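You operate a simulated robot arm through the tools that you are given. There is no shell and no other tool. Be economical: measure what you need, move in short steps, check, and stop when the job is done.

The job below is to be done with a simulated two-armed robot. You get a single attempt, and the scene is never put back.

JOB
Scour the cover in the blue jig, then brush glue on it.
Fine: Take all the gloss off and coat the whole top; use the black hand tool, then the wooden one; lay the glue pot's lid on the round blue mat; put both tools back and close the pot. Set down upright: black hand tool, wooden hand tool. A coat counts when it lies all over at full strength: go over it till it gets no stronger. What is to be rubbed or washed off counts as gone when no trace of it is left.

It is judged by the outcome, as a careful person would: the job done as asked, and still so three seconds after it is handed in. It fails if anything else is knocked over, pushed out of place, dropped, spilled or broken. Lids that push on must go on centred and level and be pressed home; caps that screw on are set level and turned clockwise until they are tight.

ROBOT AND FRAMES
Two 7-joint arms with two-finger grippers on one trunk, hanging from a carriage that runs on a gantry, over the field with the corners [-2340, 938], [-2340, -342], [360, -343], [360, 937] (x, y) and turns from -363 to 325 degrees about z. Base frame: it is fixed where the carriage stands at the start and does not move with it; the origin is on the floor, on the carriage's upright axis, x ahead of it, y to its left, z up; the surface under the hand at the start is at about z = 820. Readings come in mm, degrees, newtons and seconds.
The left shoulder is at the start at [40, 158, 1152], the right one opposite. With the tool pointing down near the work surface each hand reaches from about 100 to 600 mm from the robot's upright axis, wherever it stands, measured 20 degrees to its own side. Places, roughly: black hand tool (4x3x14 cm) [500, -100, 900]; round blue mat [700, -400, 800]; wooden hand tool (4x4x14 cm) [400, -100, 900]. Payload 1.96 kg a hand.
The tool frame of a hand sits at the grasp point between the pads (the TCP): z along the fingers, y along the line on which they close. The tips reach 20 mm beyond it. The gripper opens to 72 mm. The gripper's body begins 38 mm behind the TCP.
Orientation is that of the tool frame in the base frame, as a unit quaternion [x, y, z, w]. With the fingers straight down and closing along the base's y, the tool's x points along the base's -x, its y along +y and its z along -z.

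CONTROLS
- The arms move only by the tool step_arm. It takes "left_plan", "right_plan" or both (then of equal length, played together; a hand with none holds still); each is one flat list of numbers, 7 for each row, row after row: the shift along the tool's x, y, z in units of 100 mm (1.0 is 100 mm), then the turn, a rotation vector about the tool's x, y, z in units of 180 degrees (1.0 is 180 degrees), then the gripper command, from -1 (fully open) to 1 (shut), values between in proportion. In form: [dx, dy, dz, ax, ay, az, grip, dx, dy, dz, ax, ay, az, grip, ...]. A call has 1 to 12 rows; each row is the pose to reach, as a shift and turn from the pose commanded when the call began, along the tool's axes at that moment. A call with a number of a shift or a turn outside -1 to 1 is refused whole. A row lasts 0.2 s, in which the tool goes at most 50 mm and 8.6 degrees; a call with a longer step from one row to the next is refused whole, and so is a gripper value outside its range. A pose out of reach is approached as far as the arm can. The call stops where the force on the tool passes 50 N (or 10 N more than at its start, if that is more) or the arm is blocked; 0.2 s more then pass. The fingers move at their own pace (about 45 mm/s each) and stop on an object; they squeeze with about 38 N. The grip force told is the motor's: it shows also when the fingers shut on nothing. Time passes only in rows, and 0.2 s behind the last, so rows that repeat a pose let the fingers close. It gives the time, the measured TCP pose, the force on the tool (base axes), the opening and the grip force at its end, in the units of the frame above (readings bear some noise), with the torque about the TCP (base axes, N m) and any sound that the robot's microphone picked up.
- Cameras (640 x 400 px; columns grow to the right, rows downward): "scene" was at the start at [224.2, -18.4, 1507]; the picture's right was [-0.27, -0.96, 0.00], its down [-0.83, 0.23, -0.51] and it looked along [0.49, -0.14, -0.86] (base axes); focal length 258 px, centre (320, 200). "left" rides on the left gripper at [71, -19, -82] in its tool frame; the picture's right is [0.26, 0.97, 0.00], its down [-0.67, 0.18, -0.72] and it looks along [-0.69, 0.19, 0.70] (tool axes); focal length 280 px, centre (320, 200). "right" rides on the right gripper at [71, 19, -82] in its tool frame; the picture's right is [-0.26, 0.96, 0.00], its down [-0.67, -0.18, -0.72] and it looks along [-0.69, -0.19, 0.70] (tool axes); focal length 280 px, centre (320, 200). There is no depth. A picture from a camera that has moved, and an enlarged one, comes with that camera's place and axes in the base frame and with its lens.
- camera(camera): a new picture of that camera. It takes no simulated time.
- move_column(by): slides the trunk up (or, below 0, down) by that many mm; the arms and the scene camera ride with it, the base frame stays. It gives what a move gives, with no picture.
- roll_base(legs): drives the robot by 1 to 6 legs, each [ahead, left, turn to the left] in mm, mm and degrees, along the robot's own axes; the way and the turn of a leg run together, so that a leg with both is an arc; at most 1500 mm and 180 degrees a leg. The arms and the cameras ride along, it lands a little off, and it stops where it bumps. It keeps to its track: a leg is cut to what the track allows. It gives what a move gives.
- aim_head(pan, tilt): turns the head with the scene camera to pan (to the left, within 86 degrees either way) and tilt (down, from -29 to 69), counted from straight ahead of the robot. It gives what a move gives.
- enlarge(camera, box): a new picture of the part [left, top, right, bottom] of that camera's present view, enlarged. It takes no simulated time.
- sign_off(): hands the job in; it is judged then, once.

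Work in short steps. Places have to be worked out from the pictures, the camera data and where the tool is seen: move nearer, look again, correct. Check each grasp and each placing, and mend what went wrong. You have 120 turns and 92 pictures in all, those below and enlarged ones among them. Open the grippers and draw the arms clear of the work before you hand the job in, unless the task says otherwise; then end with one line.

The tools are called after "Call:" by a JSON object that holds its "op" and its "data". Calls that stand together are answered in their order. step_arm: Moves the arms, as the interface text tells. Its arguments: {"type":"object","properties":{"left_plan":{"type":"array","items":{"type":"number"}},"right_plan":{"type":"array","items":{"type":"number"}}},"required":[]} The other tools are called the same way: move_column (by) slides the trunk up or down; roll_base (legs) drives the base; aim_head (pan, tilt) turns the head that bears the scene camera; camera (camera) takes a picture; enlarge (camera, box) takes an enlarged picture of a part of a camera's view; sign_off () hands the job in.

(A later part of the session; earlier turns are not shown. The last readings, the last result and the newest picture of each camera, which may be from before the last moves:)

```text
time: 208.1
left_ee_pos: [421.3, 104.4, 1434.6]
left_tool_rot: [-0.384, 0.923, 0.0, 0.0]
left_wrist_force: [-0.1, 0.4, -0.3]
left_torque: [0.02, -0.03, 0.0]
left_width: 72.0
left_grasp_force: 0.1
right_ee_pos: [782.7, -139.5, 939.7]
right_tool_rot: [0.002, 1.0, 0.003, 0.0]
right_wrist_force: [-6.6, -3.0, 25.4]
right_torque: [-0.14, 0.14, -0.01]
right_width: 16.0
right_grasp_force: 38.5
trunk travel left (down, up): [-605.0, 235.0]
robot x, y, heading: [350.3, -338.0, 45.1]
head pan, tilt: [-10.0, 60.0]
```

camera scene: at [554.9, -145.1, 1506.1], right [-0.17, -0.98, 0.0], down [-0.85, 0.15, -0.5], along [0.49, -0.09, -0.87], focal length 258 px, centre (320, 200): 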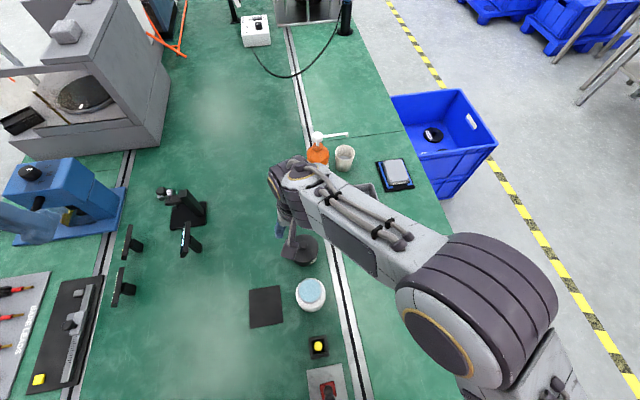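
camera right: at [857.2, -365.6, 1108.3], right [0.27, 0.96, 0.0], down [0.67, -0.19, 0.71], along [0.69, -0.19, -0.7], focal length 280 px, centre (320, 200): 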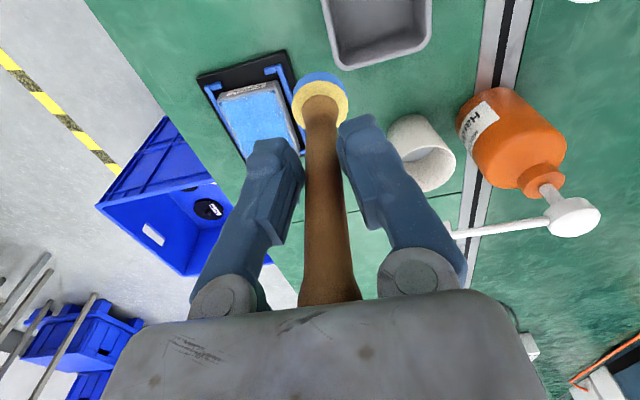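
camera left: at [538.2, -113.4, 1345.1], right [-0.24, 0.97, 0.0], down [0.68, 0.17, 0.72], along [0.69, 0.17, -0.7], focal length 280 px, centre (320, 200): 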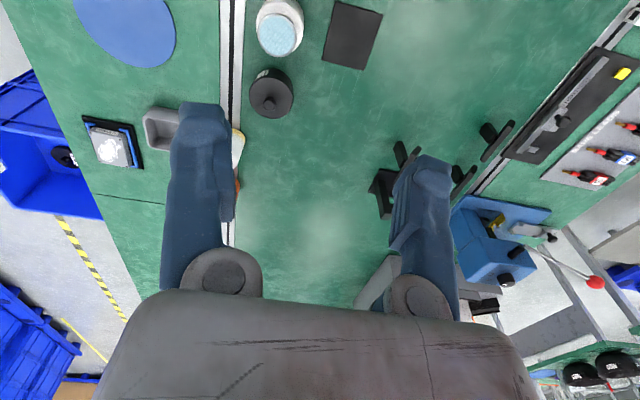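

Loaded. Back to the jig again.

Call:
{"op": "step_arm", "data": {"right_plan": [0, 0, -0.3, 0, 0, 0, 1, 0, 0, -0.7, 0, 0, 0, 1, 0, 0, -1.0, 0, 0, 0, 1]}}

Call:
{"op": "step_arm", "data": {"right_plan": [0, 0, -0.5, 0, 0, 0, 1, 0, 0, -1.0, 0, 0, 0, 1, -0.2, -0.4, -1.0, 0, 0, 0, 1, -0.4, -0.7, -1.0, 0, 0, 0, 1, -0.6, -1.0, -1.0, 0, 0, 0, 1]}}

Call:
{"op": "step_arm", "data": {"right_plan": [-0.3, -0.33, 0, 0, 0, 0, 1, -0.6, -0.66, 0, 0, 0, 0, 1, -0.8, -1.0, 0, 0, 0, 0, 1]}}

Call:
{"op": "step_arm", "data": {"right_plan": [-0.3, -0.33, 0, 0, 0, 0, 1, -0.6, -0.66, 0, 0, 0, 0, 1, -0.72, -1.0, 0.1, 0, 0, 0, 1, -0.72, -1.0, 0.5, 0, 0, 0, 1]}}

Call:
{"op": "step_arm", "data": {"right_plan": [0, -0.29, 0.2, 0, 0, 0, 1, 0, -0.29, 0.6, 0, 0, 0, 1, 0, -0.29, 1.0, 0, 0, 0, 1]}}

Call:
{"op": "step_arm", "data": {"right_plan": [0, 0, 0.3, 0, 0, 0, 1, 0, 0, 0.54, 0, 0, 0, 1, 0, 0, 0.59, 0, 0, 0, 1, 0, 0, 0.6, 0, 0, 0, 1, 0, 0, 0.6, 0, 0, 0, 1]}}

```text
time: 208.8
left_ee_pos: [421.6, 103.5, 1434.1]
left_tool_rot: [-0.384, 0.923, 0.0, 0.0]
left_wrist_force: [1.0, 0.1, 0.4]
left_torque: [0.0, 0.0, -0.02]
left_width: 72.0
left_grasp_force: 0.2
right_ee_pos: [780.8, -139.6, 1038.5]
right_tool_rot: [0.002, 1.0, 0.002, -0.001]
right_wrist_force: [0.0, -0.4, -0.4]
right_torque: [0.01, 0.01, -0.02]
right_width: 15.9
right_grasp_force: 38.2
trunk travel left (down, up): [-605.0, 235.0]
robot x, y, heading: [351.7, -338.9, 45.2]
head pan, tilt: [-10.0, 60.0]
```

```text
time: 210.1
left_ee_pos: [421.3, 102.4, 1432.8]
left_tool_rot: [-0.384, 0.923, 0.0, 0.001]
left_wrist_force: [-1.0, -0.8, -0.6]
left_torque: [-0.01, -0.01, 0.0]
left_width: 72.2
left_grasp_force: 0.1
right_ee_pos: [842.4, -242.9, 1137.8]
right_tool_rot: [0.001, 1.0, 0.002, -0.001]
right_wrist_force: [0.8, -0.4, 0.2]
right_torque: [0.01, 0.02, 0.02]
right_width: 15.9
right_grasp_force: 37.7
trunk travel left (down, up): [-605.0, 235.0]
robot x, y, heading: [351.6, -333.3, 45.4]
head pan, tilt: [-10.0, 60.0]
```

```text
time: 210.8
left_ee_pos: [420.9, 104.8, 1432.6]
left_tool_rot: [-0.385, 0.923, 0.0, 0.0]
left_wrist_force: [-0.9, 0.5, -0.6]
left_torque: [0.0, -0.01, -0.01]
left_width: 72.0
left_grasp_force: 0.2
right_ee_pos: [923.0, -340.6, 1139.7]
right_tool_rot: [0.0, 1.0, 0.003, 0.0]
right_wrist_force: [0.3, 0.2, -0.7]
right_torque: [-0.02, -0.04, 0.03]
right_width: 15.8
right_grasp_force: 37.9
trunk travel left (down, up): [-605.0, 235.0]
robot x, y, heading: [350.0, -338.5, 45.3]
head pan, tilt: [-10.0, 60.0]
```

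```text
time: 211.8
left_ee_pos: [421.5, 104.4, 1433.1]
left_tool_rot: [-0.385, 0.923, 0.0, 0.0]
left_wrist_force: [0.0, 0.3, 0.2]
left_torque: [0.0, 0.03, 0.0]
left_width: 72.1
left_grasp_force: 0.1
right_ee_pos: [995.3, -441.1, 1088.8]
right_tool_rot: [0.002, 1.0, 0.002, 0.0]
right_wrist_force: [0.8, -0.5, -1.4]
right_torque: [-0.04, 0.0, -0.03]
right_width: 15.7
right_grasp_force: 38.2
trunk travel left (down, up): [-605.0, 235.0]
robot x, y, heading: [351.0, -337.7, 45.4]
head pan, tilt: [-10.0, 60.0]
```

```text
time: 212.7
left_ee_pos: [422.5, 103.9, 1433.9]
left_tool_rot: [-0.384, 0.923, -0.001, 0.0]
left_wrist_force: [0.5, -0.8, 0.4]
left_torque: [0.0, 0.01, 0.0]
left_width: 72.1
left_grasp_force: 0.2
right_ee_pos: [994.8, -472.2, 987.7]
right_tool_rot: [0.002, 1.0, 0.001, -0.001]
right_wrist_force: [0.2, -0.1, -0.9]
right_torque: [0.02, -0.02, 0.01]
right_width: 15.9
right_grasp_force: 37.8
trunk travel left (down, up): [-605.0, 235.0]
robot x, y, heading: [349.4, -337.8, 45.3]
head pan, tilt: [-10.0, 60.0]
```

```text
time: 213.8
left_ee_pos: [421.9, 104.0, 1433.0]
left_tool_rot: [-0.384, 0.923, 0.0, 0.0]
left_wrist_force: [-0.1, 0.2, -0.5]
left_torque: [0.04, -0.01, 0.0]
left_width: 71.7
left_grasp_force: 0.0
right_ee_pos: [994.1, -471.4, 926.4]
right_tool_rot: [0.002, 1.0, 0.001, -0.001]
right_wrist_force: [-0.8, -0.3, -0.1]
right_torque: [-0.01, 0.02, -0.02]
right_width: 15.3
right_grasp_force: 37.8
trunk travel left (down, up): [-605.0, 235.0]
robot x, y, heading: [350.8, -337.5, 45.1]
head pan, tilt: [-10.0, 60.0]
```

Creep to contact, then a slow five-lane raster.

Call:
{"op": "step_arm", "data": {"right_plan": [0, 0, 0.01, 0, 0, 0, 1, 0, 0, 0.02, 0, 0, 0, 1]}}

Call:
{"op": "step_arm", "data": {"right_plan": [0, 0, 0.005, 0, 0, 0, 1, 0, 0, 0.008, 0, 0, 0, 1]}}

```text
time: 214.4
left_ee_pos: [422.0, 102.7, 1432.9]
left_tool_rot: [-0.384, 0.923, -0.001, -0.001]
left_wrist_force: [0.6, 0.2, -1.2]
left_torque: [0.0, -0.02, 0.03]
left_width: 72.2
left_grasp_force: 0.0
right_ee_pos: [996.1, -470.9, 926.0]
right_tool_rot: [0.002, 1.0, 0.002, 0.0]
right_wrist_force: [-6.3, -1.2, 21.1]
right_torque: [-0.08, 0.17, -0.01]
right_width: 15.8
right_grasp_force: 38.2
trunk travel left (down, up): [-605.0, 235.0]
robot x, y, heading: [353.0, -335.0, 45.1]
head pan, tilt: [-10.0, 60.0]
```

```text
time: 215.1
left_ee_pos: [420.7, 102.7, 1434.2]
left_tool_rot: [-0.384, 0.923, 0.0, 0.001]
left_wrist_force: [0.3, -0.1, -0.2]
left_torque: [-0.01, 0.0, -0.03]
left_width: 72.1
left_grasp_force: 0.0
right_ee_pos: [995.6, -471.3, 925.4]
right_tool_rot: [0.002, 1.0, 0.001, 0.001]
right_wrist_force: [-8.8, -0.3, 34.4]
right_torque: [-0.04, 0.11, -0.03]
right_width: 15.6
right_grasp_force: 37.6
trunk travel left (down, up): [-605.0, 235.0]
robot x, y, heading: [352.1, -335.5, 45.2]
head pan, tilt: [-10.0, 60.0]
```

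Call:
{"op": "step_arm", "data": {"right_plan": [0.17, -0.12, -0.003, 0, 0, 0, 1, 0.34, -0.24, -0.003, 0, 0, 0, 1, 0.17, -0.24, -0.003, 0, 0, 0, 1, 0, -0.24, -0.003, 0, 0, 0, 1, -0.17, -0.24, -0.002, 0, 0, 0, 1, -0.34, -0.24, -0.002, 0, 0, 0, 1, -0.34, -0.12, -0.002, 0, 0, 0, 1, -0.17, -0.12, 0.0, 0, 0, 0, 1, 0, -0.12, 0.0, 0, 0, 0, 1, 0.17, -0.12, 0.0, 0, 0, 0, 1, 0.34, -0.12, 0.002, 0, 0, 0, 1, 0.34, 0, 0.004, 0, 0, 0, 1]}}

Call:
{"op": "step_arm", "data": {"right_plan": [-0.17, 0, 0.002, 0, 0, 0, 1, -0.34, 0, 0.002, 0, 0, 0, 1, -0.51, 0, 0.002, 0, 0, 0, 1, -0.68, 0, 0.002, 0, 0, 0, 1, -0.68, 0.12, 0.003, 0, 0, 0, 1, -0.51, 0.12, 0.003, 0, 0, 0, 1, -0.34, 0.12, 0.003, 0, 0, 0, 1, -0.17, 0.12, 0.003, 0, 0, 0, 1, 0, 0.12, 0.004, 0, 0, 0, 1, 0, 0.23, 0.004, 0, 0, 0, 1, -0.17, 0.23, 0.004, 0, 0, 0, 1, -0.34, 0.23, 0.005, 0, 0, 0, 1]}}

Call:
{"op": "step_arm", "data": {"right_plan": [-0.17, 0, 0.002, 0, 0, 0, 1, -0.34, 0, 0.002, 0, 0, 0, 1, -0.34, -0.23, 0.003, 0, 0, 0, 1, -0.34, -0.46, 0.003, 0, 0, 0, 1, -0.1, -0.46, 0.003, 0, 0, 0, 1, 0.1, -0.46, 0.004, 0, 0, 0, 1, 0.34, -0.46, 0.004, 0, 0, 0, 1, 0.34, -0.3, 0.004, 0, 0, 0, 1, 0.34, -0.15, 0.004, 0, 0, 0, 1, 0.34, 0, 0.004, 0, 0, 0, 1]}}

Call:
{"op": "step_arm", "data": {"right_plan": [0, 0, -0.4, 0, 0, 0, 1, 0.25, 0.3, -0.7, 0, 0, 0, 1, 0.5, 0.6, -0.9, 0, 0, 0, 1, 0.7, 0.75, -1.0, 0, 0, 0, 1]}}

Call:
{"op": "step_arm", "data": {"right_plan": [0, 0, -0.4, 0, 0, 0, 1, 0, 0, -0.8, 0, 0, 0, 1, 0, 0, -1.0, 0, 0, 0, 1]}}

Call:
{"op": "enlarge", "data": {"camera": "right", "box": [200, 40, 320, 150]}}

```text
time: 217.7
left_ee_pos: [422.1, 102.0, 1433.4]
left_tool_rot: [-0.384, 0.923, -0.001, 0.0]
left_wrist_force: [0.3, -0.5, -0.4]
left_torque: [-0.04, 0.0, -0.02]
left_width: 71.8
left_grasp_force: 0.1
right_ee_pos: [961.5, -471.2, 924.2]
right_tool_rot: [0.001, 1.0, 0.002, 0.0]
right_wrist_force: [-0.6, -3.9, 15.2]
right_torque: [-0.43, -0.16, -0.07]
right_width: 15.6
right_grasp_force: 38.3
trunk travel left (down, up): [-605.0, 235.0]
robot x, y, heading: [349.3, -336.6, 45.5]
head pan, tilt: [-10.0, 60.0]
```

```text
time: 220.2
left_ee_pos: [421.4, 103.3, 1432.5]
left_tool_rot: [-0.385, 0.923, -0.001, 0.0]
left_wrist_force: [0.3, 0.2, -0.3]
left_torque: [0.01, -0.01, 0.02]
left_width: 72.1
left_grasp_force: 0.1
right_ee_pos: [995.2, -446.3, 924.7]
right_tool_rot: [0.001, 1.0, 0.002, 0.0]
right_wrist_force: [-12.4, 0.4, 40.8]
right_torque: [-0.08, 0.44, -0.03]
right_width: 15.2
right_grasp_force: 38.0
trunk travel left (down, up): [-605.0, 235.0]
robot x, y, heading: [353.8, -337.8, 45.4]
head pan, tilt: [-10.0, 60.0]
```

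```text
time: 222.4
left_ee_pos: [422.4, 102.6, 1432.9]
left_tool_rot: [-0.384, 0.923, -0.001, 0.0]
left_wrist_force: [-0.1, 0.0, 0.1]
left_torque: [0.0, 0.0, -0.03]
left_width: 72.4
left_grasp_force: 0.0
right_ee_pos: [963.2, -449.1, 924.9]
right_tool_rot: [0.002, 1.0, 0.001, 0.0]
right_wrist_force: [0.2, -6.5, 25.8]
right_torque: [-0.56, -0.35, -0.12]
right_width: 15.2
right_grasp_force: 37.9
trunk travel left (down, up): [-605.0, 235.0]
robot x, y, heading: [352.5, -334.0, 44.9]
head pan, tilt: [-10.0, 60.0]
```

```text
time: 223.4
left_ee_pos: [421.8, 103.2, 1433.3]
left_tool_rot: [-0.385, 0.923, -0.001, 0.0]
left_wrist_force: [-0.9, -0.8, 0.4]
left_torque: [-0.06, -0.02, -0.02]
left_width: 72.1
left_grasp_force: 0.0
right_ee_pos: [889.8, -373.5, 1021.6]
right_tool_rot: [0.002, 1.0, 0.002, 0.001]
right_wrist_force: [-0.3, 0.6, -0.4]
right_torque: [0.02, 0.0, -0.01]
right_width: 15.7
right_grasp_force: 38.5
trunk travel left (down, up): [-605.0, 235.0]
robot x, y, heading: [352.4, -335.9, 45.3]
head pan, tilt: [-10.0, 60.0]
```

```text
time: 224.2
left_ee_pos: [421.3, 102.6, 1433.1]
left_tool_rot: [-0.384, 0.923, 0.0, 0.0]
left_wrist_force: [0.4, -0.4, -0.5]
left_torque: [0.03, 0.01, 0.02]
left_width: 72.0
left_grasp_force: 0.0
right_ee_pos: [891.1, -375.0, 1124.1]
right_tool_rot: [0.001, 1.0, 0.001, 0.0]
right_wrist_force: [0.0, 0.1, -0.8]
right_torque: [0.02, 0.01, 0.02]
right_width: 15.5
right_grasp_force: 38.0
trunk travel left (down, up): [-605.0, 235.0]
robot x, y, heading: [355.8, -336.6, 45.2]
head pan, tilt: [-10.0, 60.0]
```

```text
3.64 times, centred on (260, 95) of right
camera zoom: at [819.2, -354.6, 1204.9], right [0.27, 0.96, 0.0], down [0.67, -0.19, 0.71], along [0.69, -0.19, -0.7], focal length 1020 px, centre (538, 582)
```

zoom: 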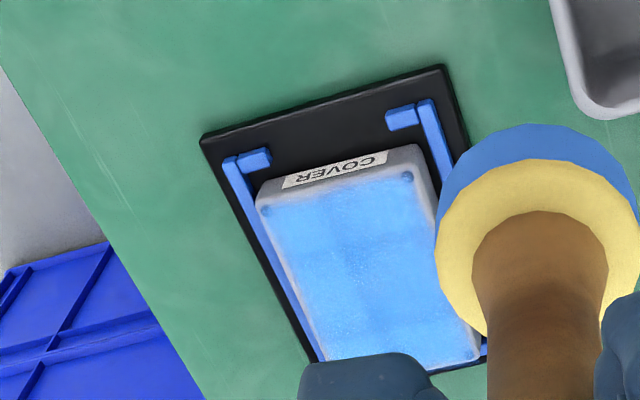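

Practically unchanged in the field — saturated. I zoom in on the near-label and −y margins to be sure.

Call:
{"op": "enlarge", "data": {"camera": "right", "box": [264, 76, 328, 146]}}

```text
5.71 times, centred on (296, 111) of right
camera zoom: at [819.2, -354.6, 1204.9], right [0.27, 0.96, 0.0], down [0.67, -0.19, 0.71], along [0.69, -0.19, -0.7], focal length 1602 px, centre (457, 709)
```

zoom: 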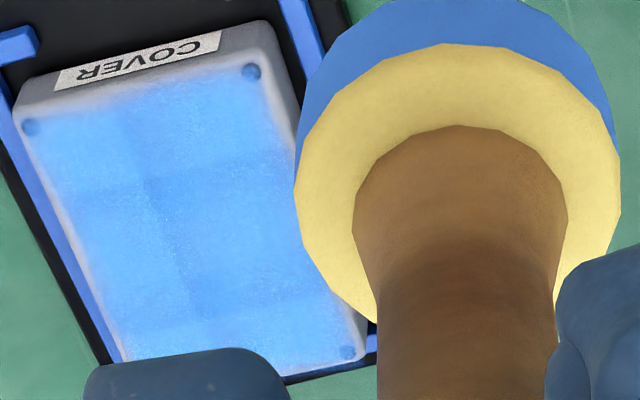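

Field is saturated; only the outermost 1–3 mm at ±y margins fade. I do one more lap along the extreme edges with the still-wet brush.

Call:
{"op": "step_arm", "data": {"right_plan": [-0.35, -0.35, 0, 0, 0, 0, 1, -0.71, -0.74, 0, 0, 0, 0, 1, -0.71, -0.74, 0.45, 0, 0, 0, 1, -0.71, -0.74, 0.9, 0, 0, 0, 1, -0.71, -0.74, 1.0, 0, 0, 0, 1]}}

Call:
{"op": "step_arm", "data": {"right_plan": [0, 0, 0.4, 0, 0, 0, 1, 0, 0, 0.8, 0, 0, 0, 1, 0, 0, 0.95, 0, 0, 0, 1, 0, 0, 0.98, 0, 0, 0, 1, 0, 0, 0.99, 0, 0, 0, 1]}}

```text
refused: row 2 steps farther than a row can; nothing moved
```

```text
time: 225.4
left_ee_pos: [422.2, 102.7, 1433.6]
left_tool_rot: [-0.384, 0.923, 0.0, 0.0]
left_wrist_force: [0.3, -0.2, 0.1]
left_torque: [0.01, -0.01, -0.01]
left_width: 72.0
left_grasp_force: 0.1
right_ee_pos: [890.8, -373.0, 1024.4]
right_tool_rot: [0.002, 1.0, 0.003, 0.0]
right_wrist_force: [0.4, 0.7, 0.1]
right_torque: [0.0, 0.0, 0.0]
right_width: 15.3
right_grasp_force: 38.0
trunk travel left (down, up): [-605.0, 235.0]
robot x, y, heading: [350.0, -336.3, 45.2]
head pan, tilt: [-10.0, 60.0]
```

First was refused for step size; the second just lowered harmlessly in free air (brush bottom ≈948). I move over the cover's corner and down.

Call:
{"op": "step_arm", "data": {"right_plan": [-0.3, -0.3, 0, 0, 0, 0, 1, -0.6, -0.6, 0, 0, 0, 0, 1, -0.71, -0.75, 0.1, 0, 0, 0, 1, -0.71, -0.75, 0.5, 0, 0, 0, 1, -0.71, -0.75, 0.9, 0, 0, 0, 1, -0.71, -0.75, 0.98, 0, 0, 0, 1, -0.71, -0.75, 0.99, 0, 0, 0, 1]}}

```text
time: 227.1
left_ee_pos: [421.7, 103.5, 1434.0]
left_tool_rot: [-0.384, 0.923, 0.001, 0.0]
left_wrist_force: [0.6, -0.1, 0.2]
left_torque: [-0.02, 0.0, 0.0]
left_width: 72.0
left_grasp_force: 0.0
right_ee_pos: [961.4, -446.9, 926.2]
right_tool_rot: [0.002, 1.0, 0.002, 0.0]
right_wrist_force: [-3.9, -1.6, 9.8]
right_torque: [0.01, 0.09, -0.02]
right_width: 15.6
right_grasp_force: 38.0
trunk travel left (down, up): [-605.0, 235.0]
robot x, y, heading: [350.1, -336.1, 45.1]
head pan, tilt: [-10.0, 60.0]
```

Light contact (10 N). Extreme-edge loop, slow.

Call:
{"op": "step_arm", "data": {"right_plan": [0.03, 0.03, 0.005, 0, 0, 0, 1, -0.14, 0.03, 0.006, 0, 0, 0, 1, -0.31, 0.03, 0.007, 0, 0, 0, 1, -0.48, 0.03, 0.008, 0, 0, 0, 1, -0.7, 0.03, 0.008, 0, 0, 0, 1, -0.7, -0.15, 0.008, 0, 0, 0, 1, -0.7, -0.33, 0.009, 0, 0, 0, 1, -0.7, -0.52, 0.009, 0, 0, 0, 1, -0.52, -0.52, 0.01, 0, 0, 0, 1, -0.34, -0.52, 0.01, 0, 0, 0, 1, -0.16, -0.52, 0.01, 0, 0, 0, 1, 0.03, -0.52, 0.01, 0, 0, 0, 1]}}

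Call:
{"op": "step_arm", "data": {"right_plan": [0, 0.14, 0.003, 0, 0, 0, 1, 0, 0.28, 0.003, 0, 0, 0, 1, 0, 0.42, 0.003, 0, 0, 0, 1, 0, 0.55, 0.003, 0, 0, 0, 1, -0.2, 0.52, 0.003, 0, 0, 0, 1, -0.5, 0.52, 0.004, 0, 0, 0, 1, -0.72, 0.52, 0.004, 0, 0, 0, 1, -0.36, 0.3, 0.002, 0, 0, 0, 1]}}

Call:
{"op": "step_arm", "data": {"right_plan": [0, 0, -0.4, 0, 0, 0, 1, 0.25, 0.25, -0.7, 0, 0, 0, 1, 0.55, 0.5, -0.9, 0, 0, 0, 1, 0.85, 0.75, -1.0, 0, 0, 0, 1, 1.0, 0.95, -1.0, 0, 0, 0, 1]}}

Call:
{"op": "step_arm", "data": {"right_plan": [0, 0, -0.4, 0, 0, 0, 1, 0, 0, -0.8, 0, 0, 0, 1, 0, 0, -1.0, 0, 0, 0, 1]}}

Call:
{"op": "enlarge", "data": {"camera": "right", "box": [254, 66, 334, 146]}}

```text
time: 229.7
left_ee_pos: [421.7, 103.6, 1433.5]
left_tool_rot: [-0.384, 0.923, 0.0, 0.001]
left_wrist_force: [0.4, -0.4, -0.5]
left_torque: [0.01, -0.01, -0.01]
left_width: 72.2
left_grasp_force: 0.0
right_ee_pos: [959.7, -499.7, 924.9]
right_tool_rot: [0.002, 1.0, 0.002, 0.002]
right_wrist_force: [4.4, -0.9, 16.2]
right_torque: [0.07, -0.64, 0.0]
right_width: 14.8
right_grasp_force: 38.5
trunk travel left (down, up): [-605.0, 235.0]
robot x, y, heading: [351.4, -336.4, 45.2]
head pan, tilt: [-10.0, 60.0]
```

```text
time: 231.4
left_ee_pos: [422.0, 103.6, 1434.9]
left_tool_rot: [-0.385, 0.923, 0.0, 0.0]
left_wrist_force: [-0.4, 0.2, -0.7]
left_torque: [-0.02, 0.0, -0.04]
left_width: 71.8
left_grasp_force: 0.1
right_ee_pos: [996.9, -468.2, 923.3]
right_tool_rot: [0.001, 1.0, 0.004, 0.0]
right_wrist_force: [-7.3, 3.7, 34.3]
right_torque: [0.3, -0.13, 0.05]
right_width: 10.7
right_grasp_force: 37.4
trunk travel left (down, up): [-605.0, 235.0]
robot x, y, heading: [349.1, -338.6, 45.3]
head pan, tilt: [-10.0, 60.0]
```

```text
time: 232.7
left_ee_pos: [421.3, 102.4, 1433.7]
left_tool_rot: [-0.385, 0.923, -0.001, 0.0]
left_wrist_force: [-1.0, 0.7, -0.8]
left_torque: [0.03, 0.01, 0.01]
left_width: 72.2
left_grasp_force: 0.1
right_ee_pos: [893.6, -371.5, 1024.9]
right_tool_rot: [0.002, 1.0, 0.002, 0.0]
right_wrist_force: [-0.1, -0.3, -0.3]
right_torque: [0.0, -0.02, -0.02]
right_width: 0.0
right_grasp_force: 29.5
trunk travel left (down, up): [-605.0, 235.0]
robot x, y, heading: [349.2, -337.0, 45.4]
head pan, tilt: [-10.0, 60.0]
```

```text
time: 233.4
left_ee_pos: [422.1, 103.5, 1432.4]
left_tool_rot: [-0.384, 0.923, 0.0, -0.001]
left_wrist_force: [-0.6, 0.2, 0.1]
left_torque: [-0.02, 0.0, -0.01]
left_width: 72.2
left_grasp_force: 0.1
right_ee_pos: [893.1, -375.7, 1124.4]
right_tool_rot: [0.002, 1.0, 0.002, 0.001]
right_wrist_force: [0.2, 0.1, 0.1]
right_torque: [0.01, 0.01, 0.0]
right_width: 0.0
right_grasp_force: 29.9
trunk travel left (down, up): [-605.0, 235.0]
robot x, y, heading: [346.6, -335.9, 45.0]
head pan, tilt: [-10.0, 60.0]
```

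```text
5.00 times, centred on (294, 106) of right
camera zoom: at [822.3, -355.5, 1205.6], right [0.26, 0.96, 0.0], down [0.67, -0.19, 0.71], along [0.69, -0.19, -0.7], focal length 1402 px, centre (450, 670)
```

zoom: 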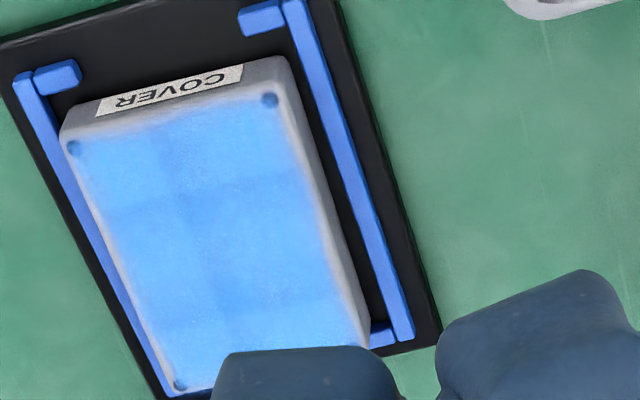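

The brush slipped out of the grip (width 0). I must find it.

Call:
{"op": "camera", "data": {"camera": "right"}}

Call:
{"op": "aim_head", "data": {"pan": -65, "tilt": 52}}

Call:
{"op": "camera", "data": {"camera": "scene"}}

```text
13 pictures are left
camera right: at [822.3, -355.5, 1205.6], right [0.26, 0.96, 0.0], down [0.67, -0.19, 0.71], along [0.69, -0.19, -0.7], focal length 280 px, centre (320, 200)
```

right: 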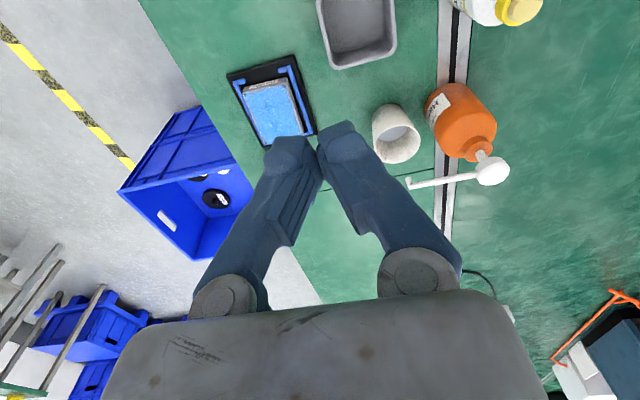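

```text
time: 234.7
left_ee_pos: [421.2, 103.8, 1433.2]
left_tool_rot: [-0.384, 0.923, 0.0, 0.0]
left_wrist_force: [-0.3, 0.7, -0.3]
left_torque: [0.01, -0.02, -0.01]
left_width: 72.1
left_grasp_force: 0.1
right_ee_pos: [893.5, -375.1, 1123.8]
right_tool_rot: [0.002, 1.0, 0.002, 0.001]
right_wrist_force: [-0.2, 0.6, -0.7]
right_torque: [0.05, -0.01, 0.0]
right_width: 0.0
right_grasp_force: 29.5
trunk travel left (down, up): [-605.0, 235.0]
robot x, y, heading: [351.9, -340.7, 44.9]
head pan, tilt: [-65.0, 52.0]
```

```text
12 pictures are left
camera scene: at [534.7, -249.3, 1645.9], right [-0.34, -0.94, 0.0], down [-0.74, 0.27, -0.62], along [0.58, -0.21, -0.79], focal length 258 px, centre (320, 200)
```

scene: 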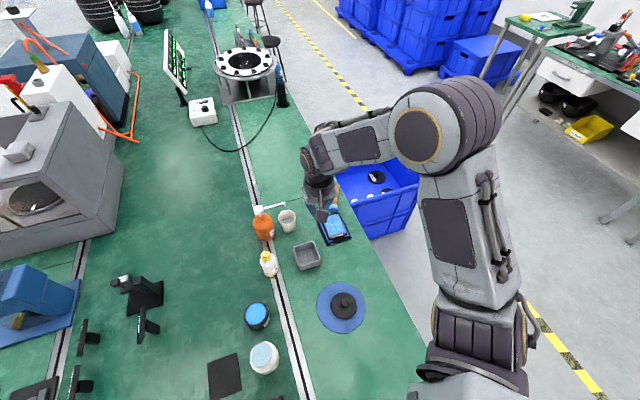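

The brush isn't visible; it is probably hidden behind the fingers beyond the cover. I move the hand aside (+y, up, opening slightly) and look.

Call:
{"op": "step_arm", "data": {"right_plan": [0.2, 0.3, -0.2, 0, 0, 0, 1, 0.4, 0.6, -0.4, 0, 0, 0, 1, 0.6, 0.9, -0.5, 0, 0, 0, 1, 0.8, 1.0, -0.5, 0, 0, 0, 1]}}

Call:
{"op": "camera", "data": {"camera": "scene"}}

```text
time: 235.7
left_ee_pos: [420.6, 103.8, 1432.8]
left_tool_rot: [-0.384, 0.923, 0.001, 0.001]
left_wrist_force: [-0.3, -0.6, 0.8]
left_torque: [-0.01, 0.0, -0.01]
left_width: 72.1
left_grasp_force: 0.0
right_ee_pos: [813.5, -273.8, 1177.0]
right_tool_rot: [0.001, 1.0, 0.001, -0.001]
right_wrist_force: [0.6, -0.7, -0.1]
right_torque: [0.0, -0.01, 0.0]
right_width: 0.0
right_grasp_force: 29.5
trunk travel left (down, up): [-605.0, 235.0]
robot x, y, heading: [351.7, -338.4, 45.4]
head pan, tilt: [-65.0, 52.0]
```

```text
11 pictures are left
camera scene: at [534.6, -249.4, 1645.9], right [-0.34, -0.94, 0.0], down [-0.74, 0.27, -0.62], along [0.58, -0.21, -0.79], focal length 258 px, centre (320, 200)
```

scene: 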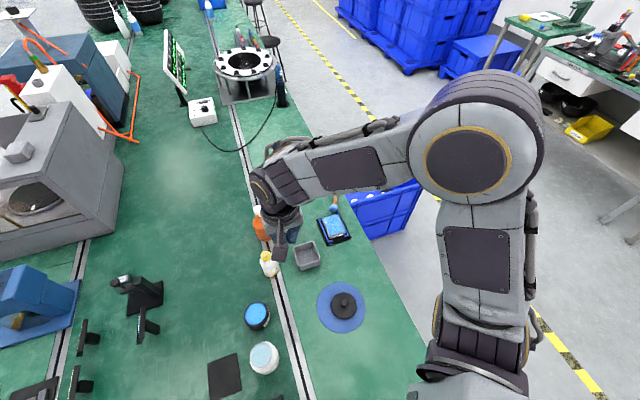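

Something lies at (335,203), just beyond the jig. I enlarge it.

Call:
{"op": "enlarge", "data": {"camera": "scene", "box": [290, 170, 386, 250]}}

```text
5.00 times, centred on (338, 210) of scene
camera zoom: at [534.6, -249.4, 1645.9], right [-0.34, -0.94, 0.0], down [-0.74, 0.27, -0.62], along [0.58, -0.21, -0.79], focal length 1288 px, centre (230, 150)
```

zoom: 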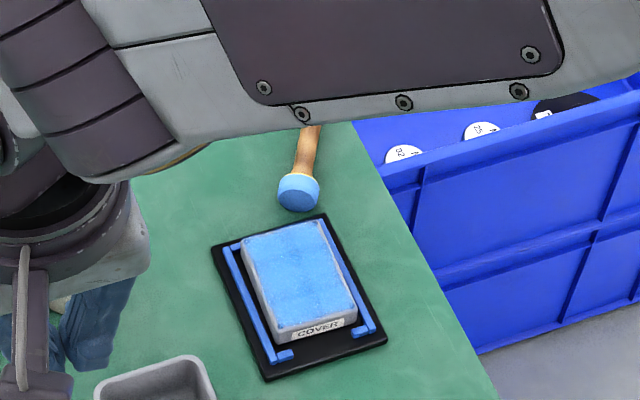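

The brush lies beyond the jig, head near (1066,-497), handle pointing toward +x/−y. The coat looks complete. I open the hand and bring it, turned 29°, above the brush's neck.

Call:
{"op": "step_arm", "data": {"right_plan": [-0.33, -0.33, 0, 0, 0, 0, -1, -0.66, -0.66, 0, 0, 0, 0, -1, -1.0, -1.0, 0, 0, 0, 0, -1]}}

Call:
{"op": "step_arm", "data": {"right_plan": [-0.33, -0.33, 0, 0, 0, 0.04, -1, -0.66, -0.66, 0, 0, 0, 0.08, -1, -1.0, -1.0, 0, 0, 0, 0.12, -1, -1.0, -1.0, 0, 0, 0, 0.16, -1]}}

Call:
{"op": "move_column", "data": {"by": -150}}

Call:
{"op": "camera", "data": {"camera": "right"}}

```text
time: 236.5
left_ee_pos: [421.2, 103.1, 1433.8]
left_tool_rot: [-0.384, 0.923, 0.0, 0.0]
left_wrist_force: [0.5, 1.2, -0.3]
left_torque: [0.04, 0.01, 0.03]
left_width: 72.0
left_grasp_force: 0.1
right_ee_pos: [915.5, -378.3, 1173.9]
right_tool_rot: [0.002, 1.0, 0.002, 0.0]
right_wrist_force: [-0.3, 0.1, 0.6]
right_torque: [0.0, 0.03, -0.01]
right_width: 70.0
right_grasp_force: 0.1
trunk travel left (down, up): [-605.0, 235.0]
robot x, y, heading: [349.3, -336.3, 45.3]
head pan, tilt: [-65.0, 52.0]
```

```text
time: 237.5
left_ee_pos: [421.1, 103.1, 1432.7]
left_tool_rot: [-0.385, 0.923, -0.001, 0.0]
left_wrist_force: [1.1, -1.1, 0.2]
left_torque: [-0.02, -0.01, 0.01]
left_width: 72.1
left_grasp_force: 0.1
right_ee_pos: [1014.0, -475.4, 1172.1]
right_tool_rot: [0.251, 0.968, 0.002, 0.0]
right_wrist_force: [-0.6, 0.5, -0.2]
right_torque: [0.02, 0.0, -0.01]
right_width: 72.3
right_grasp_force: 0.0
trunk travel left (down, up): [-605.0, 235.0]
robot x, y, heading: [351.5, -337.6, 45.3]
head pan, tilt: [-65.0, 52.0]
```

```text
time: 239.2
left_ee_pos: [420.8, 103.3, 1282.8]
left_tool_rot: [-0.384, 0.923, 0.001, 0.0]
left_wrist_force: [-0.2, 0.3, -0.3]
left_torque: [-0.01, 0.01, -0.02]
left_width: 71.8
left_grasp_force: 0.1
right_ee_pos: [1013.4, -475.5, 1022.2]
right_tool_rot: [0.25, 0.968, 0.001, 0.0]
right_wrist_force: [0.3, -0.6, 0.1]
right_torque: [0.04, -0.02, -0.01]
right_width: 71.9
right_grasp_force: 0.2
trunk travel left (down, up): [-455.0, 385.0]
robot x, y, heading: [353.8, -337.0, 45.2]
head pan, tilt: [-65.0, 52.0]
```

```text
9 pictures are left
camera right: at [960.6, -424.3, 1105.0], right [0.7, 0.72, 0.0], down [0.5, -0.49, 0.71], along [0.51, -0.5, -0.7], focal length 280 px, centre (320, 200)
```

right: 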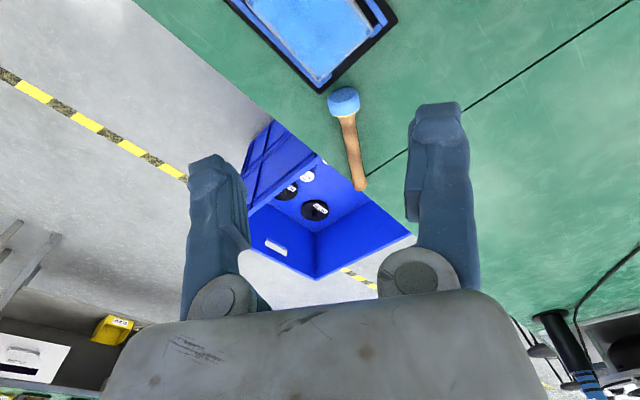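

Clear view: head at (1070,-499), neck (1094,-510), handle end (1181,-562) — on the table. I move above the neck at (1100,-516) and descend partway.

Call:
{"op": "step_arm", "data": {"right_plan": [-0.3, 0.02, 0.1, 0, 0, 0, -1, -0.6, 0.04, 0.2, 0, 0, 0, -1, -0.96, 0.067, 0.4, 0, 0, 0, -1, -0.96, 0.067, 0.8, 0, 0, 0, -1, -0.96, 0.067, 1.0, 0, 0, 0, -1]}}

Call:
{"op": "camera", "data": {"camera": "right"}}

```text
time: 240.4
left_ee_pos: [422.0, 104.0, 1283.7]
left_tool_rot: [-0.384, 0.923, 0.001, 0.0]
left_wrist_force: [-0.3, 0.7, 0.3]
left_torque: [0.0, 0.01, 0.02]
left_width: 71.8
left_grasp_force: 0.2
right_ee_pos: [1070.3, -519.7, 923.8]
right_tool_rot: [0.251, 0.968, 0.002, 0.0]
right_wrist_force: [-0.4, -0.7, 0.2]
right_torque: [0.0, -0.02, -0.05]
right_width: 71.9
right_grasp_force: 0.1
right hand out of reach, approached as far as the arm can: row 3, 4, 5
trunk travel left (down, up): [-455.0, 385.0]
robot x, y, heading: [354.1, -335.9, 45.4]
head pan, tilt: [-65.0, 52.0]
```

```text
8 pictures are left
camera right: at [1017.2, -468.7, 1005.7], right [0.7, 0.72, 0.0], down [0.5, -0.49, 0.71], along [0.51, -0.5, -0.7], focal length 280 px, centre (320, 200)
```

right: 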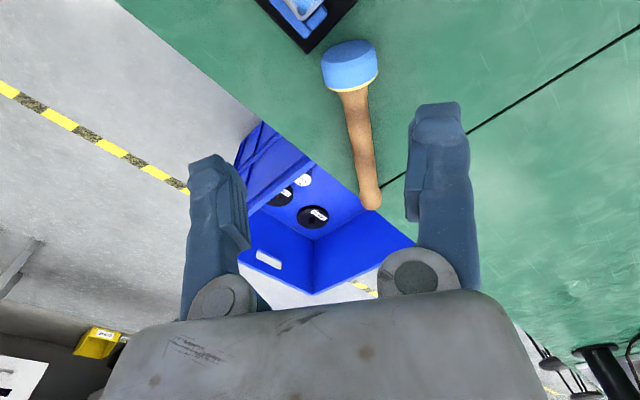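

The vertical hand is ~30 mm short. I tilt the fingers outward by 25° about the closing axis to gain reach, holding the height.

Call:
{"op": "step_arm", "data": {"right_plan": [0, 0, 0, 0, -0.046, 0, -1, 0, 0, 0, 0, -0.092, 0, -1, 0, 0, 0, 0, -0.139, 0, -1, 0, 0, 0, 0, -0.139, 0, -1]}}

```text
time: 241.4
left_ee_pos: [421.3, 103.3, 1283.0]
left_tool_rot: [-0.384, 0.923, 0.0, 0.0]
left_wrist_force: [-0.2, -0.8, 0.8]
left_torque: [0.03, 0.0, -0.01]
left_width: 72.2
left_grasp_force: 0.0
right_ee_pos: [1071.0, -521.0, 923.9]
right_tool_rot: [0.245, 0.945, -0.053, 0.21]
right_wrist_force: [0.0, 0.1, -0.1]
right_torque: [0.0, 0.02, -0.01]
right_width: 71.7
right_grasp_force: 0.1
trunk travel left (down, up): [-455.0, 385.0]
robot x, y, heading: [347.3, -337.0, 45.2]
head pan, tilt: [-65.0, 52.0]
```

Tilt is right (fingers point outward-down). I move above the neck at z≈880 and check.

Call:
{"op": "step_arm", "data": {"right_plan": [-0.01, 0.09, 0.25, 0, 0, 0, -1, -0.02, 0.185, 0.5, 0, 0, 0, -1, -0.02, 0.185, 0.5, 0, 0, 0, -1]}}

Call:
{"op": "camera", "data": {"camera": "right"}}

```text
time: 242.2
left_ee_pos: [420.7, 102.6, 1283.7]
left_tool_rot: [-0.384, 0.923, 0.001, 0.001]
left_wrist_force: [0.3, 0.5, 0.6]
left_torque: [0.02, -0.01, -0.02]
left_width: 72.1
left_grasp_force: 0.0
right_ee_pos: [1099.4, -516.2, 878.6]
right_tool_rot: [0.245, 0.945, -0.053, 0.209]
right_wrist_force: [-0.8, 0.0, -0.2]
right_torque: [-0.01, 0.03, -0.01]
right_width: 71.9
right_grasp_force: 0.0
trunk travel left (down, up): [-455.0, 385.0]
robot x, y, heading: [352.6, -336.9, 45.3]
head pan, tilt: [-65.0, 52.0]
```

```text
7 pictures are left
camera right: at [1022.6, -451.6, 923.2], right [0.68, 0.73, 0.11], down [0.18, -0.31, 0.93], along [0.71, -0.61, -0.34], focal length 280 px, centre (320, 200)
```

right: 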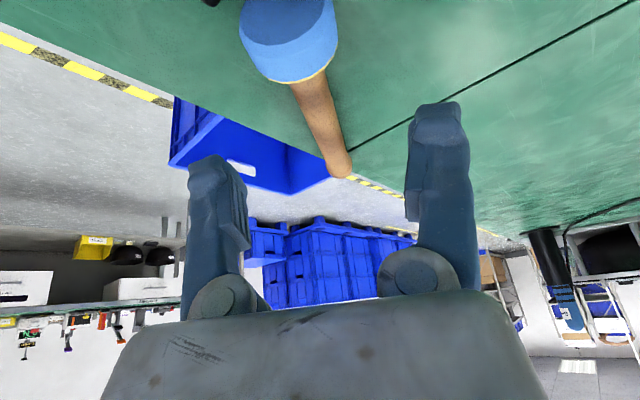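

The neck lies at ≈(1098,-515), in line with the hand. I descend to (1109,-521,845) and close on the handle just past the ferrule.

Call:
{"op": "step_arm", "data": {"right_plan": [0.02, 0.0, 0.15, 0, 0, 0, -1, 0.045, 0.005, 0.3, 0, 0, 0, -1, 0.045, 0.005, 0.345, 0, 0, 0, -1, 0.045, 0.005, 0.345, 0, 0, 0, 1, 0.045, 0.005, 0.345, 0, 0, 0, 1, 0.045, 0.005, 0.345, 0, 0, 0, 1, 0.045, 0.005, 0.345, 0, 0, 0, 1, 0.045, 0.005, 0.345, 0, 0, 0, 1]}}

```text
time: 244.0
left_ee_pos: [421.5, 103.7, 1283.6]
left_tool_rot: [-0.385, 0.923, 0.001, -0.001]
left_wrist_force: [0.9, 0.4, 1.2]
left_torque: [0.03, 0.01, 0.0]
left_width: 72.0
left_grasp_force: 0.0
right_ee_pos: [1110.1, -521.4, 845.7]
right_tool_rot: [0.245, 0.945, -0.052, 0.209]
right_wrist_force: [0.0, -0.8, -0.1]
right_torque: [0.0, -0.02, -0.03]
right_width: 15.4
right_grasp_force: 38.1
trunk travel left (down, up): [-455.0, 385.0]
robot x, y, heading: [354.8, -335.9, 44.9]
head pan, tilt: [-65.0, 52.0]
```

Gripped (15.4 mm). I lift straight up with the trunk column.

Call:
{"op": "move_column", "data": {"by": 250}}

Call:
{"op": "camera", "data": {"camera": "right"}}

```text
time: 246.6
left_ee_pos: [420.4, 102.7, 1533.3]
left_tool_rot: [-0.384, 0.923, 0.001, 0.0]
left_wrist_force: [0.1, 0.1, -0.3]
left_torque: [0.01, 0.01, 0.02]
left_width: 72.0
left_grasp_force: 0.0
right_ee_pos: [1109.0, -522.0, 1095.2]
right_tool_rot: [0.244, 0.945, -0.053, 0.209]
right_wrist_force: [0.6, 0.2, -1.1]
right_torque: [0.01, -0.02, -0.01]
right_width: 15.3
right_grasp_force: 38.3
trunk travel left (down, up): [-705.0, 135.0]
robot x, y, heading: [353.6, -335.2, 45.2]
head pan, tilt: [-65.0, 52.0]
```

```text
6 pictures are left
camera right: at [1032.2, -456.6, 1140.6], right [0.68, 0.73, 0.11], down [0.18, -0.31, 0.93], along [0.71, -0.61, -0.34], focal length 280 px, centre (320, 200)
```

right: 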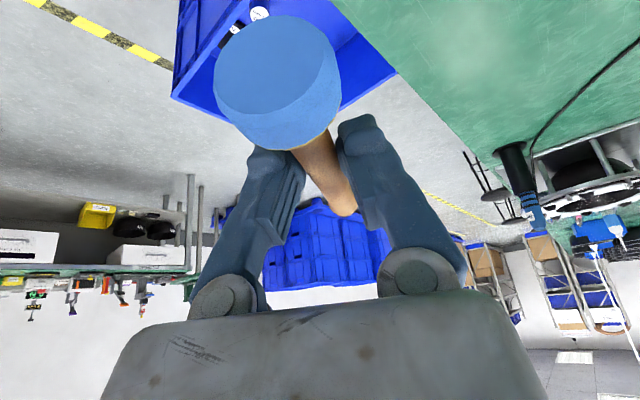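

The brush is held horizontally by its neck. Plan: bring it in front of the robot, yaw it so the handle end points left, and hand it over to the left hand along its axis, which can then set it down upright. First I retract the right hand.

Call:
{"op": "step_arm", "data": {"right_plan": [0.33, 0.1, -0.155, 0, 0, 0, 1, 0.66, 0.2, -0.31, 0, 0, 0, 1, 1.0, 0.31, -0.466, 0, 0, 0, 1]}}

Call:
{"op": "step_arm", "data": {"right_plan": [0.33, 0.1, -0.155, 0, 0, 0, 1, 0.66, 0.2, -0.31, 0, 0, 0, 1, 1.0, 0.31, -0.466, 0, 0, 0, 1]}}

Call:
{"op": "step_arm", "data": {"right_plan": [0.33, 0.1, -0.155, 0, 0, 0, 1, 0.66, 0.2, -0.31, 0, 0, 0, 1, 1.0, 0.31, -0.466, 0, 0, 0, 1]}}

```text
time: 247.4
left_ee_pos: [421.1, 104.5, 1532.9]
left_tool_rot: [-0.384, 0.923, 0.0, 0.0]
left_wrist_force: [-0.2, -0.2, -0.2]
left_torque: [0.01, 0.01, 0.03]
left_width: 72.1
left_grasp_force: 0.1
right_ee_pos: [1030.5, -440.7, 1095.2]
right_tool_rot: [0.245, 0.945, -0.053, 0.21]
right_wrist_force: [0.4, -0.5, -1.4]
right_torque: [0.0, -0.01, -0.02]
right_width: 15.3
right_grasp_force: 37.5
trunk travel left (down, up): [-705.0, 135.0]
robot x, y, heading: [349.1, -339.2, 45.4]
head pan, tilt: [-65.0, 52.0]
```

```text
time: 248.2
left_ee_pos: [421.1, 104.0, 1532.2]
left_tool_rot: [-0.384, 0.923, 0.0, -0.001]
left_wrist_force: [-0.1, 0.1, 0.1]
left_torque: [0.01, 0.0, 0.03]
left_width: 71.9
left_grasp_force: 0.1
right_ee_pos: [947.8, -362.3, 1095.8]
right_tool_rot: [0.245, 0.945, -0.052, 0.209]
right_wrist_force: [1.2, 0.3, -1.1]
right_torque: [0.01, 0.02, 0.0]
right_width: 15.4
right_grasp_force: 38.0
trunk travel left (down, up): [-705.0, 135.0]
robot x, y, heading: [353.8, -333.9, 45.3]
head pan, tilt: [-65.0, 52.0]
```

```text
time: 249.0
left_ee_pos: [420.7, 103.4, 1532.9]
left_tool_rot: [-0.384, 0.923, 0.001, 0.0]
left_wrist_force: [-0.2, 0.3, 0.7]
left_torque: [0.0, 0.01, 0.03]
left_width: 72.1
left_grasp_force: 0.0
right_ee_pos: [864.4, -281.8, 1095.8]
right_tool_rot: [0.245, 0.945, -0.052, 0.209]
right_wrist_force: [0.1, -0.3, -0.1]
right_torque: [0.03, -0.02, 0.0]
right_width: 15.2
right_grasp_force: 38.2
trunk travel left (down, up): [-705.0, 135.0]
robot x, y, heading: [352.0, -334.0, 45.7]
head pan, tilt: [-65.0, 52.0]
```

One more retreat step, then yaw by 164° in two calls so the handle end points to the robot's left.

Call:
{"op": "step_arm", "data": {"right_plan": [0.33, 0.1, -0.155, 0, 0, 0, 1, 0.66, 0.2, -0.31, 0, 0, 0, 1, 1.0, 0.31, -0.466, 0, 0, 0, 1]}}

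Call:
{"op": "step_arm", "data": {"right_plan": [0, 0, 0, -0.0193, 0, -0.0413, 1, 0, 0, 0, -0.0385, 0, -0.0826, 1, 0, 0, 0, -0.0578, 0, -0.1238, 1, 0, 0, 0, -0.0771, 0, -0.1651, 1, 0, 0, 0, -0.0964, 0, -0.2064, 1, 0, 0, 0, -0.1156, 0, -0.2477, 1, 0, 0, 0, -0.1349, 0, -0.289, 1, 0, 0, 0, -0.1542, 0, -0.3302, 1, 0, 0, 0, -0.1734, 0, -0.3715, 1, 0, 0, 0, -0.1927, 0, -0.4128, 1]}}

Call:
{"op": "step_arm", "data": {"right_plan": [0, 0, 0, -0.0193, 0, -0.0413, 1, 0, 0, 0, -0.0385, 0, -0.0826, 1, 0, 0, 0, -0.0578, 0, -0.1238, 1, 0, 0, 0, -0.0771, 0, -0.1651, 1, 0, 0, 0, -0.0964, 0, -0.2064, 1, 0, 0, 0, -0.1156, 0, -0.2477, 1, 0, 0, 0, -0.1349, 0, -0.289, 1, 0, 0, 0, -0.1542, 0, -0.3302, 1, 0, 0, 0, -0.1734, 0, -0.3715, 1, 0, 0, 0, -0.1927, 0, -0.4128, 1]}}

```text
time: 249.8
left_ee_pos: [421.9, 103.4, 1532.3]
left_tool_rot: [-0.384, 0.923, -0.001, 0.0]
left_wrist_force: [-0.1, -0.8, -0.4]
left_torque: [0.01, -0.01, 0.03]
left_width: 72.2
left_grasp_force: 0.0
right_ee_pos: [784.5, -200.2, 1098.1]
right_tool_rot: [0.244, 0.945, -0.052, 0.209]
right_wrist_force: [0.3, 0.0, -1.0]
right_torque: [-0.02, 0.03, -0.01]
right_width: 15.2
right_grasp_force: 38.2
trunk travel left (down, up): [-705.0, 135.0]
robot x, y, heading: [353.5, -338.0, 45.3]
head pan, tilt: [-65.0, 52.0]
```

```text
time: 252.0
left_ee_pos: [420.6, 104.3, 1533.4]
left_tool_rot: [-0.384, 0.923, -0.001, 0.0]
left_wrist_force: [0.0, -0.3, 0.1]
left_torque: [-0.04, 0.03, 0.0]
left_width: 72.1
left_grasp_force: 0.0
right_ee_pos: [784.7, -199.3, 1096.5]
right_tool_rot: [-0.437, 0.873, 0.099, 0.194]
right_wrist_force: [0.3, 0.1, -1.2]
right_torque: [0.0, -0.01, 0.0]
right_width: 15.4
right_grasp_force: 38.0
trunk travel left (down, up): [-705.0, 135.0]
robot x, y, heading: [351.9, -338.2, 45.2]
head pan, tilt: [-65.0, 52.0]
```

```text
time: 254.2
left_ee_pos: [420.6, 105.4, 1533.3]
left_tool_rot: [-0.384, 0.923, -0.001, 0.0]
left_wrist_force: [0.2, 0.2, -0.2]
left_torque: [0.01, -0.01, 0.02]
left_width: 72.0
left_grasp_force: 0.0
right_ee_pos: [784.4, -200.8, 1097.9]
right_tool_rot: [0.902, -0.372, -0.201, -0.084]
right_wrist_force: [0.5, 1.5, -0.6]
right_torque: [-0.02, -0.02, 0.02]
right_width: 15.2
right_grasp_force: 38.0
trunk travel left (down, up): [-705.0, 135.0]
robot x, y, heading: [354.4, -335.9, 45.0]
head pan, tilt: [-65.0, 52.0]
```

Yaw succeeded: handle axis points along (-.708,.704,0), right TCP (784,-201,1097). Now I rotate the left hand to point right (horizontal).

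Call:
{"op": "step_arm", "data": {"left_plan": [-0.04, 0, 0, 0.04545, 0, 0, -1, -0.08, 0, 0, 0.0909, 0, 0, -1, -0.12, 0, 0, 0.13636, 0, 0, -1, -0.16, 0, 0, 0.1818, 0, 0, -1, -0.2, 0, 0, 0.22727, 0, 0, -1, -0.24, 0, 0, 0.2727, 0, 0, -1, -0.28, 0, 0, 0.31818, 0, 0, -1, -0.32, 0, 0, 0.3636, 0, 0, -1, -0.36, 0, 0, 0.40909, 0, 0, -1, -0.4, 0, 0, 0.4545, 0, 0, -1, -0.43, 0, 0, 0.5, 0, 0, -1]}}

Call:
{"op": "step_arm", "data": {"left_plan": [0, 0.3, 0.2, 0, 0, 0, -1, 0, 0.65, 0.4, 0, 0, 0, -1, 0, 1.0, 0.6, 0, 0, 0, -1]}}

Call:
{"op": "step_arm", "data": {"left_plan": [0, 0.3, 0.2, 0, 0, 0, -1, 0, 0.65, 0.4, 0, 0, 0, -1, 0, 1.0, 0.6, 0, 0, 0, -1]}}

```text
time: 256.6
left_ee_pos: [451.1, 133.8, 1532.3]
left_tool_rot: [0.272, -0.652, 0.653, -0.272]
left_wrist_force: [0.4, -0.3, 0.6]
left_torque: [0.01, -0.03, 0.05]
left_width: 71.9
left_grasp_force: 0.0
right_ee_pos: [783.9, -198.1, 1098.0]
right_tool_rot: [0.902, -0.373, -0.201, -0.085]
right_wrist_force: [-0.8, -0.1, -1.1]
right_torque: [-0.02, -0.04, -0.05]
right_width: 15.4
right_grasp_force: 37.9
trunk travel left (down, up): [-705.0, 135.0]
robot x, y, heading: [353.5, -337.5, 45.2]
head pan, tilt: [-65.0, 52.0]
```

```text
time: 257.4
left_ee_pos: [494.6, 91.8, 1433.1]
left_tool_rot: [0.272, -0.653, 0.653, -0.272]
left_wrist_force: [-0.8, 0.0, -0.1]
left_torque: [-0.02, 0.02, -0.04]
left_width: 71.9
left_grasp_force: 0.0
right_ee_pos: [784.4, -199.6, 1097.3]
right_tool_rot: [0.902, -0.373, -0.201, -0.085]
right_wrist_force: [0.7, 0.0, -1.0]
right_torque: [-0.02, -0.01, -0.01]
right_width: 15.4
right_grasp_force: 37.9
trunk travel left (down, up): [-705.0, 135.0]
robot x, y, heading: [352.7, -334.2, 45.3]
head pan, tilt: [-65.0, 52.0]
```

```text
time: 258.2
left_ee_pos: [539.4, 46.5, 1333.1]
left_tool_rot: [0.272, -0.652, 0.653, -0.272]
left_wrist_force: [-0.9, -0.1, -0.2]
left_torque: [0.02, -0.01, 0.01]
left_width: 72.0
left_grasp_force: 0.0
right_ee_pos: [783.5, -198.9, 1097.4]
right_tool_rot: [0.902, -0.373, -0.201, -0.086]
right_wrist_force: [-0.5, -0.7, -0.6]
right_torque: [-0.01, 0.0, 0.02]
right_width: 14.8
right_grasp_force: 37.9
trunk travel left (down, up): [-705.0, 135.0]
robot x, y, heading: [348.1, -338.0, 45.2]
head pan, tilt: [-65.0, 52.0]
```

Going well. I continue lowering the left hand to the pre-grasp point in line with the handle end.

Call:
{"op": "step_arm", "data": {"left_plan": [0.01, 0.33, 0.2, 0, 0, 0, -1, 0.02, 0.66, 0.45, 0, 0, 0, -1, 0.02, 1.0, 0.7, 0, 0, 0, -1]}}

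Call:
{"op": "step_arm", "data": {"left_plan": [0, 0.33, 0.2, 0, 0, 0, -1, 0, 0.66, 0.45, 0, 0, 0, -1, 0, 1.0, 0.7, 0, 0, 0, -1]}}

Call:
{"op": "step_arm", "data": {"left_plan": [0, 0.2, 0.3, 0, 0, 0, -1, 0, 0.455, 0.6, 0, 0, 0, -1, 0, 0.455, 0.7, 0, 0, 0, -1, 0, 0.455, 0.7, 0, 0, 0, -1]}}

Call:
{"op": "camera", "data": {"camera": "left"}}

```text
time: 259.0
left_ee_pos: [586.6, -3.2, 1231.6]
left_tool_rot: [0.272, -0.653, 0.653, -0.272]
left_wrist_force: [1.3, 0.7, -0.6]
left_torque: [0.01, 0.02, -0.01]
left_width: 72.0
left_grasp_force: 0.1
right_ee_pos: [785.0, -198.4, 1097.2]
right_tool_rot: [0.902, -0.373, -0.201, -0.085]
right_wrist_force: [-0.5, -0.3, -1.5]
right_torque: [0.02, 0.02, -0.04]
right_width: 14.9
right_grasp_force: 38.5
trunk travel left (down, up): [-705.0, 135.0]
robot x, y, heading: [351.2, -344.0, 44.9]
head pan, tilt: [-65.0, 52.0]
```

```text
time: 259.8
left_ee_pos: [633.2, -52.1, 1133.2]
left_tool_rot: [0.272, -0.653, 0.653, -0.272]
left_wrist_force: [-0.4, 0.3, -0.9]
left_torque: [0.02, 0.0, -0.01]
left_width: 72.1
left_grasp_force: 0.1
right_ee_pos: [783.5, -198.6, 1096.9]
right_tool_rot: [0.902, -0.374, -0.2, -0.086]
right_wrist_force: [-0.1, 0.7, -1.9]
right_torque: [-0.02, 0.0, 0.0]
right_width: 15.1
right_grasp_force: 38.6
trunk travel left (down, up): [-705.0, 135.0]
robot x, y, heading: [351.5, -333.7, 45.1]
head pan, tilt: [-65.0, 52.0]
```

```text
time: 260.8
left_ee_pos: [684.9, -100.5, 1089.3]
left_tool_rot: [-0.272, 0.653, -0.653, 0.271]
left_wrist_force: [0.0, 0.3, -0.3]
left_torque: [0.01, -0.01, 0.02]
left_width: 72.1
left_grasp_force: 0.1
right_ee_pos: [784.3, -197.7, 1097.4]
right_tool_rot: [0.902, -0.374, -0.201, -0.085]
right_wrist_force: [-1.1, 0.4, -1.0]
right_torque: [0.01, 0.0, -0.01]
right_width: 14.9
right_grasp_force: 37.8
trunk travel left (down, up): [-705.0, 135.0]
robot x, y, heading: [354.4, -336.8, 44.8]
head pan, tilt: [-65.0, 52.0]
```

```text
5 pictures are left
camera left: at [575.5, -93.2, 1107.3], right [-0.18, -0.19, -0.96], down [-0.03, 0.98, -0.18], along [0.98, 0.0, -0.19], focal length 280 px, centre (320, 200)
```

left: 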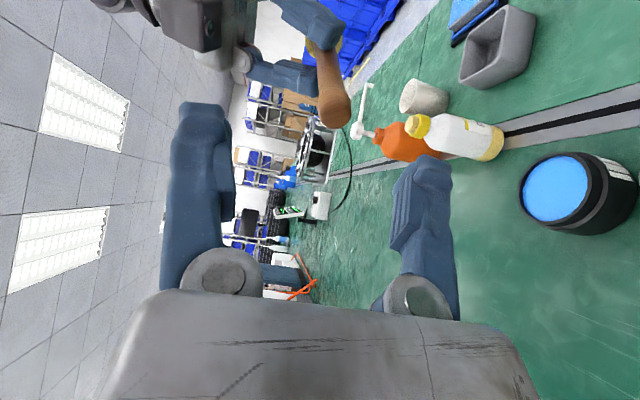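

Handle end is in line; axis about 7 mm lower. I adjust, advance 77 mm along the handle and close the left hand.

Call:
{"op": "step_arm", "data": {"left_plan": [0, 0.07, 0.1, 0, 0, 0, -1, 0, 0.07, 0.35, 0, 0, 0, -1, 0, 0.07, 0.6, 0, 0, 0, -1, 0, 0.07, 0.77, 0, 0, 0, -1, 0, 0.07, 0.77, 0, 0, 0, 1, 0, 0.07, 0.77, 0, 0, 0, 1, 0, 0.07, 0.77, 0, 0, 0, 1, 0, 0.07, 0.77, 0, 0, 0, 1, 0, 0.07, 0.77, 0, 0, 0, 1]}}

```text
time: 262.8
left_ee_pos: [738.7, -154.5, 1080.3]
left_tool_rot: [0.271, -0.653, 0.653, -0.271]
left_wrist_force: [3.1, -1.5, -3.5]
left_torque: [0.03, 0.05, 0.04]
left_width: 17.3
left_grasp_force: 37.8
right_ee_pos: [784.4, -198.7, 1097.9]
right_tool_rot: [0.902, -0.373, -0.202, -0.085]
right_wrist_force: [-3.7, 1.1, 3.2]
right_torque: [0.23, 0.19, 0.01]
right_width: 14.8
right_grasp_force: 38.2
trunk travel left (down, up): [-705.0, 135.0]
robot x, y, heading: [352.1, -337.3, 45.1]
head pan, tilt: [-65.0, 52.0]
```

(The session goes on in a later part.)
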